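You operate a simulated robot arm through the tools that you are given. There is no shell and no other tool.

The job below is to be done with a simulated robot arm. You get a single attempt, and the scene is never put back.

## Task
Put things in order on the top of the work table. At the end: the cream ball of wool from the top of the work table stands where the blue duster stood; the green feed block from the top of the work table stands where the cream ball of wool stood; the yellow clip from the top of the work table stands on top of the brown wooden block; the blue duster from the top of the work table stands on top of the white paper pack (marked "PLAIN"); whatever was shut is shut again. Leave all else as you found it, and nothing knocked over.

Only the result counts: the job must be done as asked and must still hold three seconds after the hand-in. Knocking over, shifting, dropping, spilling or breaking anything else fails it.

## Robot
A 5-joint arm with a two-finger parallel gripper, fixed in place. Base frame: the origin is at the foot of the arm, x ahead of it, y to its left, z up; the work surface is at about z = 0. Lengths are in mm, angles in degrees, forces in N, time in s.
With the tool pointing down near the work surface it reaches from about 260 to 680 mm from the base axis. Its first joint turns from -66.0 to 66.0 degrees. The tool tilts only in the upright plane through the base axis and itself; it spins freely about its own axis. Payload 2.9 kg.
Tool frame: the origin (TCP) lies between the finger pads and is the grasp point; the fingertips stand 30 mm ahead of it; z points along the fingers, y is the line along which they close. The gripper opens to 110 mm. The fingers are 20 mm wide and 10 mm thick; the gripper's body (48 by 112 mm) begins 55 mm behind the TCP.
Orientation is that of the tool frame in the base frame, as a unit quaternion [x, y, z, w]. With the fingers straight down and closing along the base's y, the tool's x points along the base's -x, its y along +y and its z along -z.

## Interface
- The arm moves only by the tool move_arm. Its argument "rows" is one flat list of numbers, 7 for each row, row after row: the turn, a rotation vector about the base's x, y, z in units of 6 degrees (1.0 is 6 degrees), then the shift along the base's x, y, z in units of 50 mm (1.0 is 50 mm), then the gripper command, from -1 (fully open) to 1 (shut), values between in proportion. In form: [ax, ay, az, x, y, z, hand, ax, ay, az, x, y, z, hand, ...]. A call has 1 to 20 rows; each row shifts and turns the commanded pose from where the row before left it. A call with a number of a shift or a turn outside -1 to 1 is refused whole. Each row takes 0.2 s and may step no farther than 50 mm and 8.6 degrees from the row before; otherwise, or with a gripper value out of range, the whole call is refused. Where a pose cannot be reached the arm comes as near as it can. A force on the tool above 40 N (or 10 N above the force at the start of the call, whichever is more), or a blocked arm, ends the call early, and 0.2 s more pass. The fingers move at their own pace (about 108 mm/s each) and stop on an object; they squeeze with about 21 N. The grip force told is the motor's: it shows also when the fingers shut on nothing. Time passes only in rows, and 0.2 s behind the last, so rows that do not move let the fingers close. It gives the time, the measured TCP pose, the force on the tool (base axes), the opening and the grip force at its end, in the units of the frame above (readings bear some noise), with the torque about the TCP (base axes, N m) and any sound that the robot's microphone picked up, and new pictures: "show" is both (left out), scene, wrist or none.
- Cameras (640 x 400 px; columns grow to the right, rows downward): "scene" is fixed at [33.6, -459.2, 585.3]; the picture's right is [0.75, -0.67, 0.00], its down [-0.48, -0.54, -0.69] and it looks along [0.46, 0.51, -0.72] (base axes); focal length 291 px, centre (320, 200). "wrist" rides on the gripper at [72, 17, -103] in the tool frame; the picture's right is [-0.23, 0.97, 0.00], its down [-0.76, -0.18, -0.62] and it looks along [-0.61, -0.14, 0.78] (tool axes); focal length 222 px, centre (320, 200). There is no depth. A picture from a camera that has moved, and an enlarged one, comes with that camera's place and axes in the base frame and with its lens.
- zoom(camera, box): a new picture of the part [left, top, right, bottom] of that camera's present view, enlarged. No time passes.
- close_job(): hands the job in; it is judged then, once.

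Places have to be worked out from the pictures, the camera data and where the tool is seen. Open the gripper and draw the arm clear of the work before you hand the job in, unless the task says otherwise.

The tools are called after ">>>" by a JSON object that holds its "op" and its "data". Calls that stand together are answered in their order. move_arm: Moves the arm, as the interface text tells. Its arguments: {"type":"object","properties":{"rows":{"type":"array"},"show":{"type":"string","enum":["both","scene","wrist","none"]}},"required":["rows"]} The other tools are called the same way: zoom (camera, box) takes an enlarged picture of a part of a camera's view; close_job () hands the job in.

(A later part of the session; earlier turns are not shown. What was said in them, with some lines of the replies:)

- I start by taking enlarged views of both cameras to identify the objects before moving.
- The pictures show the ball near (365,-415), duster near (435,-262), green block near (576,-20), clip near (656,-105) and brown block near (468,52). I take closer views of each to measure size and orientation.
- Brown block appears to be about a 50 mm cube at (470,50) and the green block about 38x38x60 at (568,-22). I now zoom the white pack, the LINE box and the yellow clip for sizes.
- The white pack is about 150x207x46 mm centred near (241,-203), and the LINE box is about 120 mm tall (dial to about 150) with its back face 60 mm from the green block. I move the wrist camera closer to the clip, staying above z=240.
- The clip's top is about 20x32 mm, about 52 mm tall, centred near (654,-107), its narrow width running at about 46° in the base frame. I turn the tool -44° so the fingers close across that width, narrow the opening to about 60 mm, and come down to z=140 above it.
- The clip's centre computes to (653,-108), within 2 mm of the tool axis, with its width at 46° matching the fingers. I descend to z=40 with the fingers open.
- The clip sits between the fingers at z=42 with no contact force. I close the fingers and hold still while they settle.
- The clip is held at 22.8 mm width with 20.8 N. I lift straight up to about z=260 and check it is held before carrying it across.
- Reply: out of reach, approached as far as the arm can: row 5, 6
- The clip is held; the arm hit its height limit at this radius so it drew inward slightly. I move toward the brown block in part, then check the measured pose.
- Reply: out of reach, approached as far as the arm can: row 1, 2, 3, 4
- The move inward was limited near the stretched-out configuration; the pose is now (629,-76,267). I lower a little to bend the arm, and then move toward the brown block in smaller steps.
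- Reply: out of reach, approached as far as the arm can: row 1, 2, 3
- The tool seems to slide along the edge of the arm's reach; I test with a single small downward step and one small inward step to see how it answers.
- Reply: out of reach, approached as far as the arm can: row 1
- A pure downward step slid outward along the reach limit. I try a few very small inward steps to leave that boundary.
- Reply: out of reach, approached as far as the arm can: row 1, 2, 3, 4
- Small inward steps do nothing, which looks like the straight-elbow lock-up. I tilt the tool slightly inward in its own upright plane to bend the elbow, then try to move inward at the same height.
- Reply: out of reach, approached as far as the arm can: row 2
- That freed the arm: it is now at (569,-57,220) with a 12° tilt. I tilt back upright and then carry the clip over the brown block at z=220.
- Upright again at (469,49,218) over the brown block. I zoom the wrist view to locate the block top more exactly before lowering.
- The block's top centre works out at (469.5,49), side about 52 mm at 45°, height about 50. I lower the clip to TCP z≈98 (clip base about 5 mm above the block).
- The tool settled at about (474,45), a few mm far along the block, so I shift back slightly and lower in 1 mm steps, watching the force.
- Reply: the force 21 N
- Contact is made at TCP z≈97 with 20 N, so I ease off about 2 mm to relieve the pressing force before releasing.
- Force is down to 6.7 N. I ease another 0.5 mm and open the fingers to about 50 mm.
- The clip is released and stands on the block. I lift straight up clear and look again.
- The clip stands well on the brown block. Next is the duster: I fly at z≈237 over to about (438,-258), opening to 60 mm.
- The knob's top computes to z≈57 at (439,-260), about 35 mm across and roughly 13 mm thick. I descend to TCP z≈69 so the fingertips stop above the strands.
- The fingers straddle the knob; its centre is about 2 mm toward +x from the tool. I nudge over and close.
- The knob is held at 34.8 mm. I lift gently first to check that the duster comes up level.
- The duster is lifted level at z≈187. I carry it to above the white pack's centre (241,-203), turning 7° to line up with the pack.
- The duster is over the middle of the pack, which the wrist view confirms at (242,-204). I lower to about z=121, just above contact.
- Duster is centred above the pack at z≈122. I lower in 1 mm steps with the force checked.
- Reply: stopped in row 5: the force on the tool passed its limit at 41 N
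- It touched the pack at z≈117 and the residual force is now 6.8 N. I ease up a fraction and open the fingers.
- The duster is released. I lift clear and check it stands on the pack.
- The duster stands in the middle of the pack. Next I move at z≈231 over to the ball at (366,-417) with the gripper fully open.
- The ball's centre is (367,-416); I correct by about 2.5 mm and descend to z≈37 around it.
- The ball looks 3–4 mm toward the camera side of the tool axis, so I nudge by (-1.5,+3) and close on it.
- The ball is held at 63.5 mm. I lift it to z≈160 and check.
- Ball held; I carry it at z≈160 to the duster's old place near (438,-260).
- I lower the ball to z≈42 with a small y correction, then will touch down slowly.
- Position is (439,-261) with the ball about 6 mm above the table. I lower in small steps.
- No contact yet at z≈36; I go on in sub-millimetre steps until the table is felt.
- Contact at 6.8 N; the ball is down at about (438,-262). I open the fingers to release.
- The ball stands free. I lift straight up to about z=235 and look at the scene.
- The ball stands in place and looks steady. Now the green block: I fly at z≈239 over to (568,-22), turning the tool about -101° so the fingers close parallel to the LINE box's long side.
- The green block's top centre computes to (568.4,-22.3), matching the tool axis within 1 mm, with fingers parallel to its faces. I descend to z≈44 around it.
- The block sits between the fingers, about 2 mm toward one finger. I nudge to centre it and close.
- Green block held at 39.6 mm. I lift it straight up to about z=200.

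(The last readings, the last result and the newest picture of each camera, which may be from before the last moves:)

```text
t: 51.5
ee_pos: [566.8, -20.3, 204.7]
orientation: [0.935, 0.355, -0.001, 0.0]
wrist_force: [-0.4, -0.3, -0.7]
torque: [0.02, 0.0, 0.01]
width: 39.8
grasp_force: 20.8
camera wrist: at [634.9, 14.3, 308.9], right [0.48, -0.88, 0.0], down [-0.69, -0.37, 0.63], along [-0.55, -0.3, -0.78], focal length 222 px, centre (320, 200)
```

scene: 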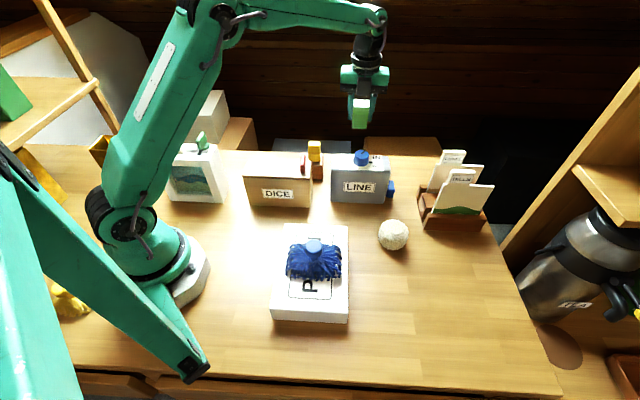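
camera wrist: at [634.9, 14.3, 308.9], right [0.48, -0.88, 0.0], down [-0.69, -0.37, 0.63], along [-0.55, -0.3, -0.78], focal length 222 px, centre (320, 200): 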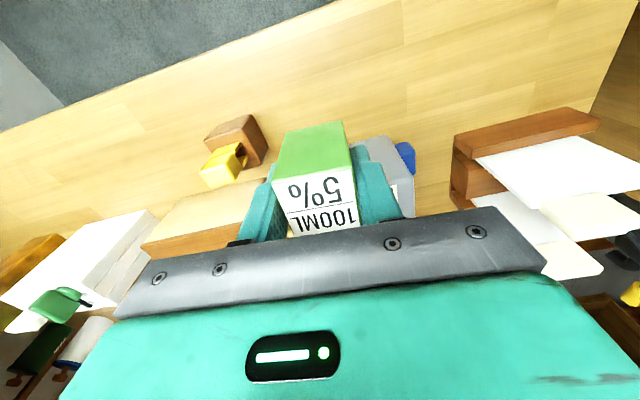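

Block held, its base is about 160 mm up. I rise another 30 mm to pass well over the LINE dial, then travel to the ball's old place at (366,-415).

>>> {"op": "move_arm", "data": {"rows": [0, 0, 0, 0, 0, 0.6, 1, 0, 0, 0, -0.405, -0.79, 0, 1, 0, 0, 0, -0.405, -0.79, 0, 1, 0, 0, 0, -0.405, -0.79, 0, 1, 0, 0, 0, -0.405, -0.79, 0, 1, 0, 0, 0, -0.405, -0.79, 0, 1, 0, 0, 0, -0.405, -0.79, 0, 1, 0, 0, 0, -0.405, -0.79, 0, 1, 0, 0, 0, -0.405, -0.79, 0, 1, 0, 0, 0, -0.405, -0.79, 0, 1, 0, 0, 0, -0.405, -0.79, 0, 1, 0, 0, 0, 0, 0, 0, 1], "show": "both"}}

```text
t: 54.1
ee_pos: [362.7, -416.1, 235.9]
orientation: [0.935, 0.355, 0.0, 0.0]
wrist_force: [0.4, 0.0, -1.4]
torque: [0.0, -0.01, -0.01]
width: 39.7
grasp_force: 21.1
camera wrist: at [429.2, -381.0, 340.2], right [0.48, -0.88, 0.0], down [-0.69, -0.37, 0.62], along [-0.55, -0.3, -0.78], focal length 222 px, centre (320, 200)
```

scene: 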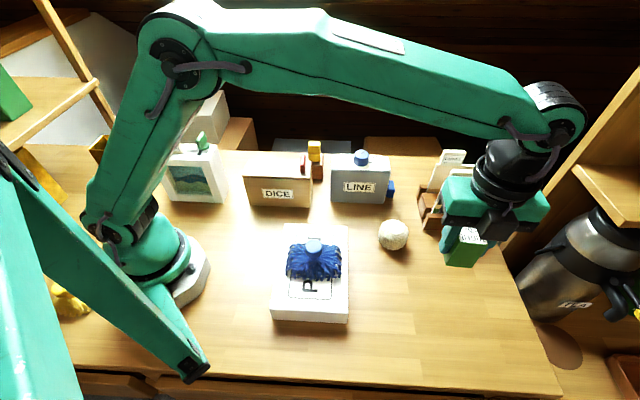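
wrist: 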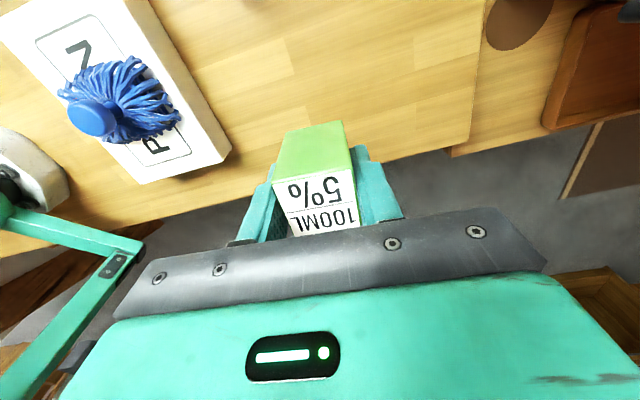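

Arrived at (363.5,-416,236). I lower the block to just above the table with a small correction to (366,-415.5).

>>> {"op": "move_arm", "data": {"rows": [0, 0, 0, 0.046, 0.04, -0.7, 1, 0, 0, 0, 0, 0, -0.8, 1, 0, 0, 0, 0, 0, -0.8, 1, 0, 0, 0, 0, 0, -0.8, 1, 0, 0, 0, 0, 0, -0.54, 1, 0, 0, 0, 0, 0, 0, 1], "show": "both"}}

```text
t: 55.5
ee_pos: [363.8, -416.1, 54.0]
orientation: [0.935, 0.355, 0.0, 0.0]
wrist_force: [0.3, 0.7, -1.3]
torque: [-0.04, 0.0, 0.0]
width: 39.5
grasp_force: 21.0
camera wrist: at [431.8, -380.7, 156.7], right [0.48, -0.88, 0.0], down [-0.69, -0.37, 0.62], along [-0.55, -0.3, -0.78], focal length 222 px, centre (320, 200)
```

scene: 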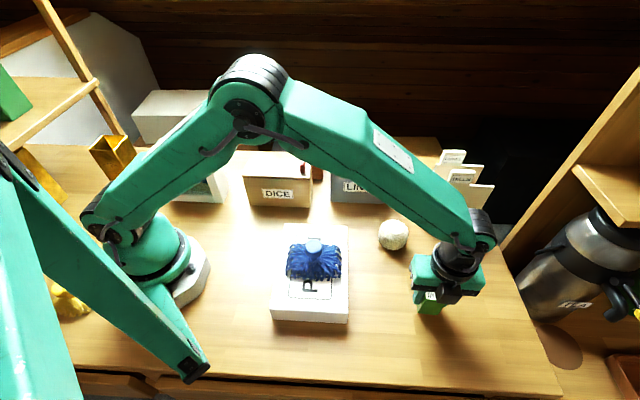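
wrist: 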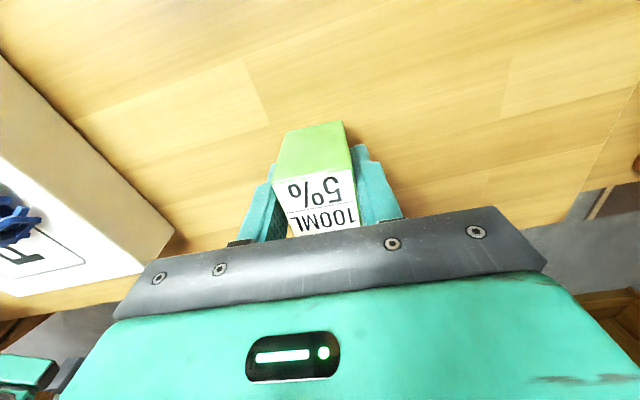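

On target at about (366,-416). I lower in 1–2 mm steps toward contact at about z=46.

>>> {"op": "move_arm", "data": {"rows": [0, 0, 0, 0, 0, -0.04, 1, 0, 0, 0, 0, 0, -0.04, 1, 0, 0, 0, 0, 0, -0.02, 1, 0, 0, 0, 0, 0, -0.02, 1, 0, 0, 0, 0, 0, 0, 1], "show": "none"}}

>>> {"op": "move_arm", "data": {"rows": [0, 0, 0, 0, 0, -0.012, 1, 0, 0, 0, 0, 0, -0.012, 1, 0, 0, 0, 0, 0, 0, 1], "show": "none"}}

```text
t: 56.7
ee_pos: [362.9, -415.0, 47.5]
orientation: [0.935, 0.355, 0.0, 0.0]
wrist_force: [-0.1, -1.0, -1.2]
torque: [0.04, 0.01, -0.02]
width: 39.5
grasp_force: 21.2
```

```text
t: 57.5
ee_pos: [365.0, -415.0, 47.8]
orientation: [0.935, 0.355, 0.0, 0.001]
wrist_force: [-1.0, -0.5, -1.3]
torque: [-0.02, 0.02, 0.03]
width: 39.6
grasp_force: 21.1
```

No contact yet at z≈47; I continue with sub-millimetre steps.

>>> {"op": "move_arm", "data": {"rows": [0, 0, 0, 0, 0, -0.012, 1, 0, 0, 0, 0, 0, -0.012, 1, 0, 0, 0, 0, 0, 0, 1], "show": "none"}}

```text
t: 58.3
ee_pos: [363.3, -413.9, 46.3]
orientation: [0.935, 0.356, -0.001, 0.0]
wrist_force: [-0.4, 1.1, -0.9]
torque: [0.0, 0.0, 0.02]
width: 39.8
grasp_force: 20.6
```

>>> {"op": "move_arm", "data": {"rows": [0, 0, 0, 0, 0, -0.01, 1, 0, 0, 0, 0, 0, -0.01, 1, 0, 0, 0, 0, 0, 0, 1], "show": "wrist"}}

```text
t: 59.1
ee_pos: [363.8, -414.8, 47.2]
orientation: [0.934, 0.356, 0.0, 0.0]
wrist_force: [0.6, 0.1, 2.0]
torque: [-0.06, 0.11, 0.0]
width: 39.4
grasp_force: 21.2
camera wrist: at [431.2, -379.0, 149.4], right [0.48, -0.88, 0.0], down [-0.69, -0.37, 0.62], along [-0.55, -0.3, -0.78], focal length 222 px, centre (320, 200)
```

wrist: 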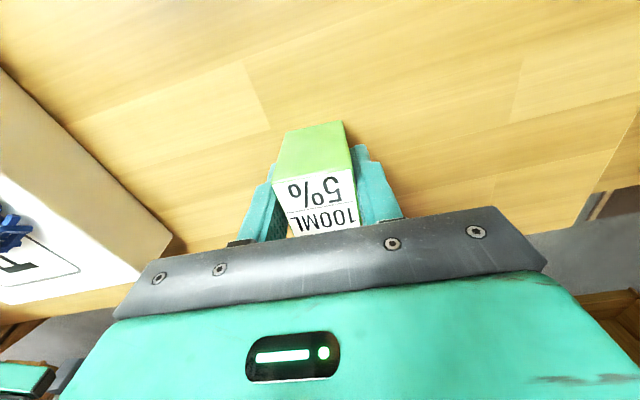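

The vertical force turned from -1.2 to +2 N, so the block is touching the table at about (365.5,-414.5). I open the fingers to 60 mm.

>>> {"op": "move_arm", "data": {"rows": [0, 0, 0, 0, 0, -0.004, 1, 0, 0, 0, 0, 0, 0, 0.2, 0, 0, 0, 0, 0, 0, -0.09, 0, 0, 0, 0, 0, 0, -0.09], "show": "both"}}

```text
t: 60.1
ee_pos: [363.0, -413.4, 44.9]
orientation: [0.935, 0.355, 0.0, 0.0]
wrist_force: [-1.5, 0.1, 0.0]
torque: [0.0, -0.03, -0.02]
width: 60.1
grasp_force: 0.0
camera wrist: at [430.6, -379.0, 148.5], right [0.48, -0.88, 0.0], down [-0.69, -0.37, 0.62], along [-0.55, -0.3, -0.78], focal length 222 px, centre (320, 200)
```

scene: 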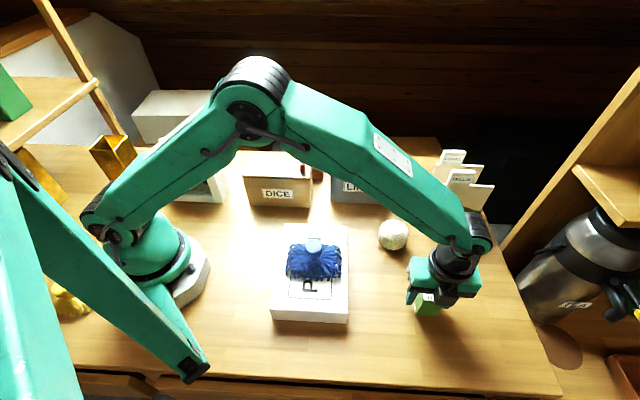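
wrist: 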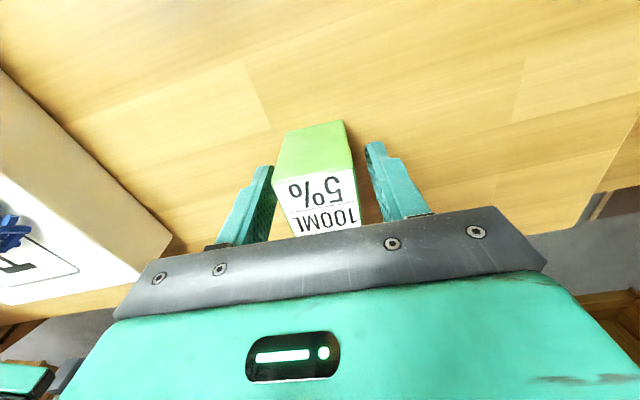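

The block stands free between the open fingers. I lift straight up clear of it.

>>> {"op": "move_arm", "data": {"rows": [0, 0, 0, 0, 0, 0.3, -0.09, 0, 0, 0, 0, 0, 0.8, -0.09, 0, 0, 0, 0, 0, 0.9, -0.09, 0, 0, 0, 0, 0, 0.9, -0.09, 0, 0, 0, 0, 0, 0.9, -0.09, 0, 0, 0, 0, 0, 0, -0.3], "show": "both"}}

>>> {"op": "zoom", "data": {"camera": "scene", "box": [360, 200, 488, 330]}}

>>> {"op": "zoom", "data": {"camera": "scene", "box": [220, 130, 520, 330]}}

```text
t: 61.5
ee_pos: [364.3, -412.8, 233.0]
orientation: [0.935, 0.356, 0.0, 0.0]
wrist_force: [-0.1, 0.0, 0.2]
torque: [0.01, 0.0, 0.04]
width: 71.5
grasp_force: 0.1
camera wrist: at [431.2, -378.6, 337.2], right [0.48, -0.88, 0.0], down [-0.69, -0.37, 0.62], along [-0.55, -0.3, -0.78], focal length 222 px, centre (320, 200)
```

scene: 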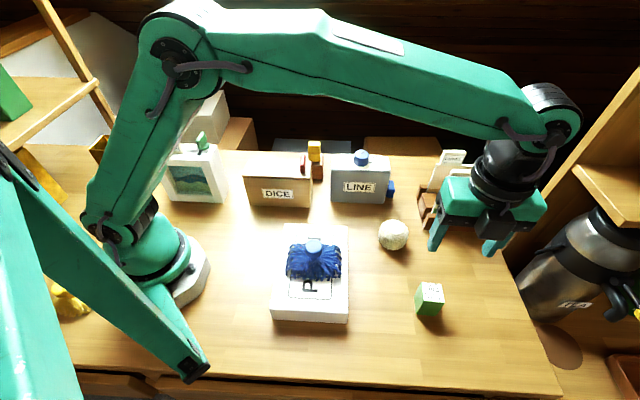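
wrist: 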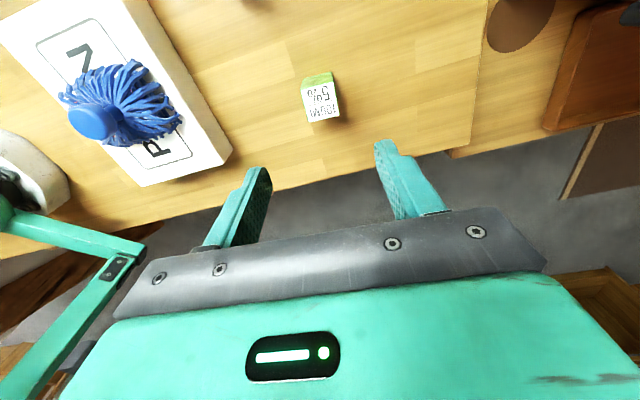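

```text
3.08 times, centred on (424, 265) of scene
camera zoom: at [33.6, -459.2, 585.3], right [0.75, -0.67, 0.0], down [-0.48, -0.54, -0.69], along [0.46, 0.51, -0.72], focal length 896 px, centre (0, 0)
```

zoom: 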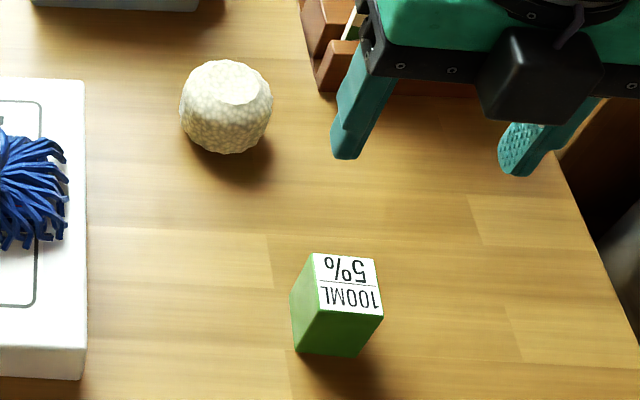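

```text
2.00 times, centred on (370, 230) of scene
camera zoom: at [33.6, -459.2, 585.3], right [0.75, -0.67, 0.0], down [-0.48, -0.54, -0.69], along [0.46, 0.51, -0.72], focal length 582 px, centre (220, 140)
```

zoom: 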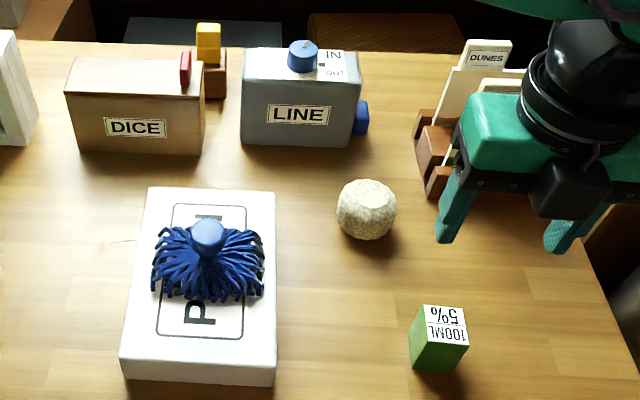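

All four items are in place: clip on the brown block, duster on the pack, ball at the duster's spot, and green block at the ball's spot (about (366,-413)); nothing else has shifted. I open the gripper fully and draw the arm back to its high starting position.

>>> {"op": "move_arm", "data": {"rows": [0, 0, 0, 0, 0, 0.4, -0.5, 0, 0, 0, 0.231, 0.78, 0.1, -1, 0, 0, 0, 0.231, 0.78, 0.1, -1, 0, 0, 0, 0.231, 0.78, 0.1, -1, 0, 0, 0, 0.231, 0.78, 0.1, -1, 0, 0, 0, 0.231, 0.78, 0.1, -1, 0, 0, 0, 0.231, 0.78, 0.1, -1, 0, 0, 0, 0.231, 0.78, 0.1, -1, 0, 0, 0, 0.231, 0.78, 0.1, -1, 0, 0, 0, 0.231, 0.78, 0, -1, 0, 0, 0, 0, 0, 0, -1], "show": "both"}}

>>> {"op": "zoom", "data": {"camera": "scene", "box": [220, 130, 520, 330]}}

```text
t: 63.9
ee_pos: [469.7, -61.5, 293.1]
orientation: [0.935, 0.355, -0.002, -0.001]
wrist_force: [0.7, -0.7, 0.5]
torque: [0.01, 0.01, 0.01]
width: 109.9
grasp_force: 0.1
camera wrist: at [536.7, -27.7, 396.9], right [0.48, -0.88, 0.0], down [-0.69, -0.37, 0.62], along [-0.55, -0.3, -0.78], focal length 222 px, centre (320, 200)
```

scene: 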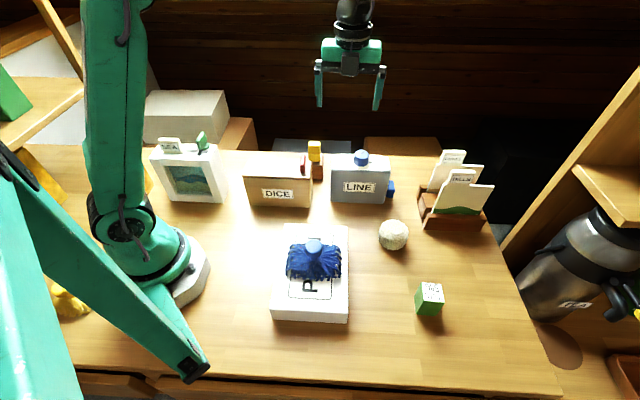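
wrist: 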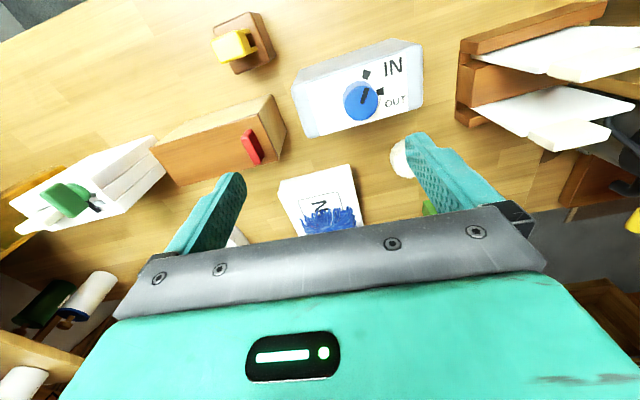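

```text
2.00 times, centred on (370, 230) of scene
camera zoom: at [33.6, -459.1, 585.3], right [0.75, -0.67, 0.0], down [-0.48, -0.54, -0.69], along [0.46, 0.51, -0.72], focal length 582 px, centre (220, 140)
```

zoom: 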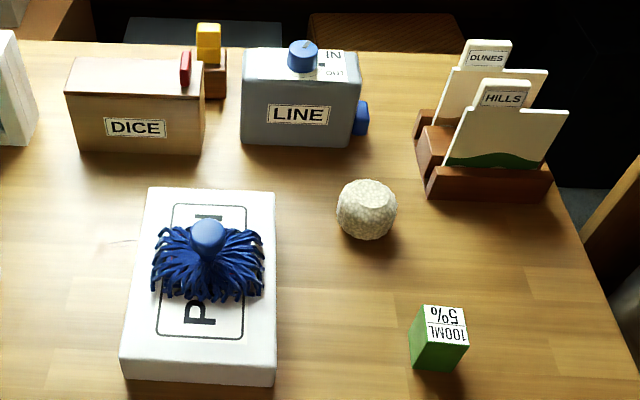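

The final pictures show every item in its asked place, upright, with the other objects where they were, the gripper open and the arm clear. I hand the job in.

>>> {"op": "close_job", "data": {}}

```text
The job is handed in.
```

The table is in order and the job is handed in. In the last pictures everything was upright and in place:

- **Yellow clip:** it stands on top of the brown wooden block.
- **Blue duster:** it stands in the middle of the white "PLAIN" pack, turned about 7° to line up with it.
- **Cream ball of wool:** it stands where the duster was, to within about 5 mm.
- **Green feed block:** it stands where the ball was, to within about 4 mm.

I opened nothing, so there was nothing to shut again. The other objects look unmoved when compared with the first pictures.

Two things happened along the way, neither with any visible effect. The arm locked up at full stretch while carrying the clip, and I freed it by tilting the tool about 12° for a moment. Setting the duster down pressed hard enough to stop the move at 41 N, but the pack did not shift.

The gripper is open and the arm is back at its starting position, above the work.
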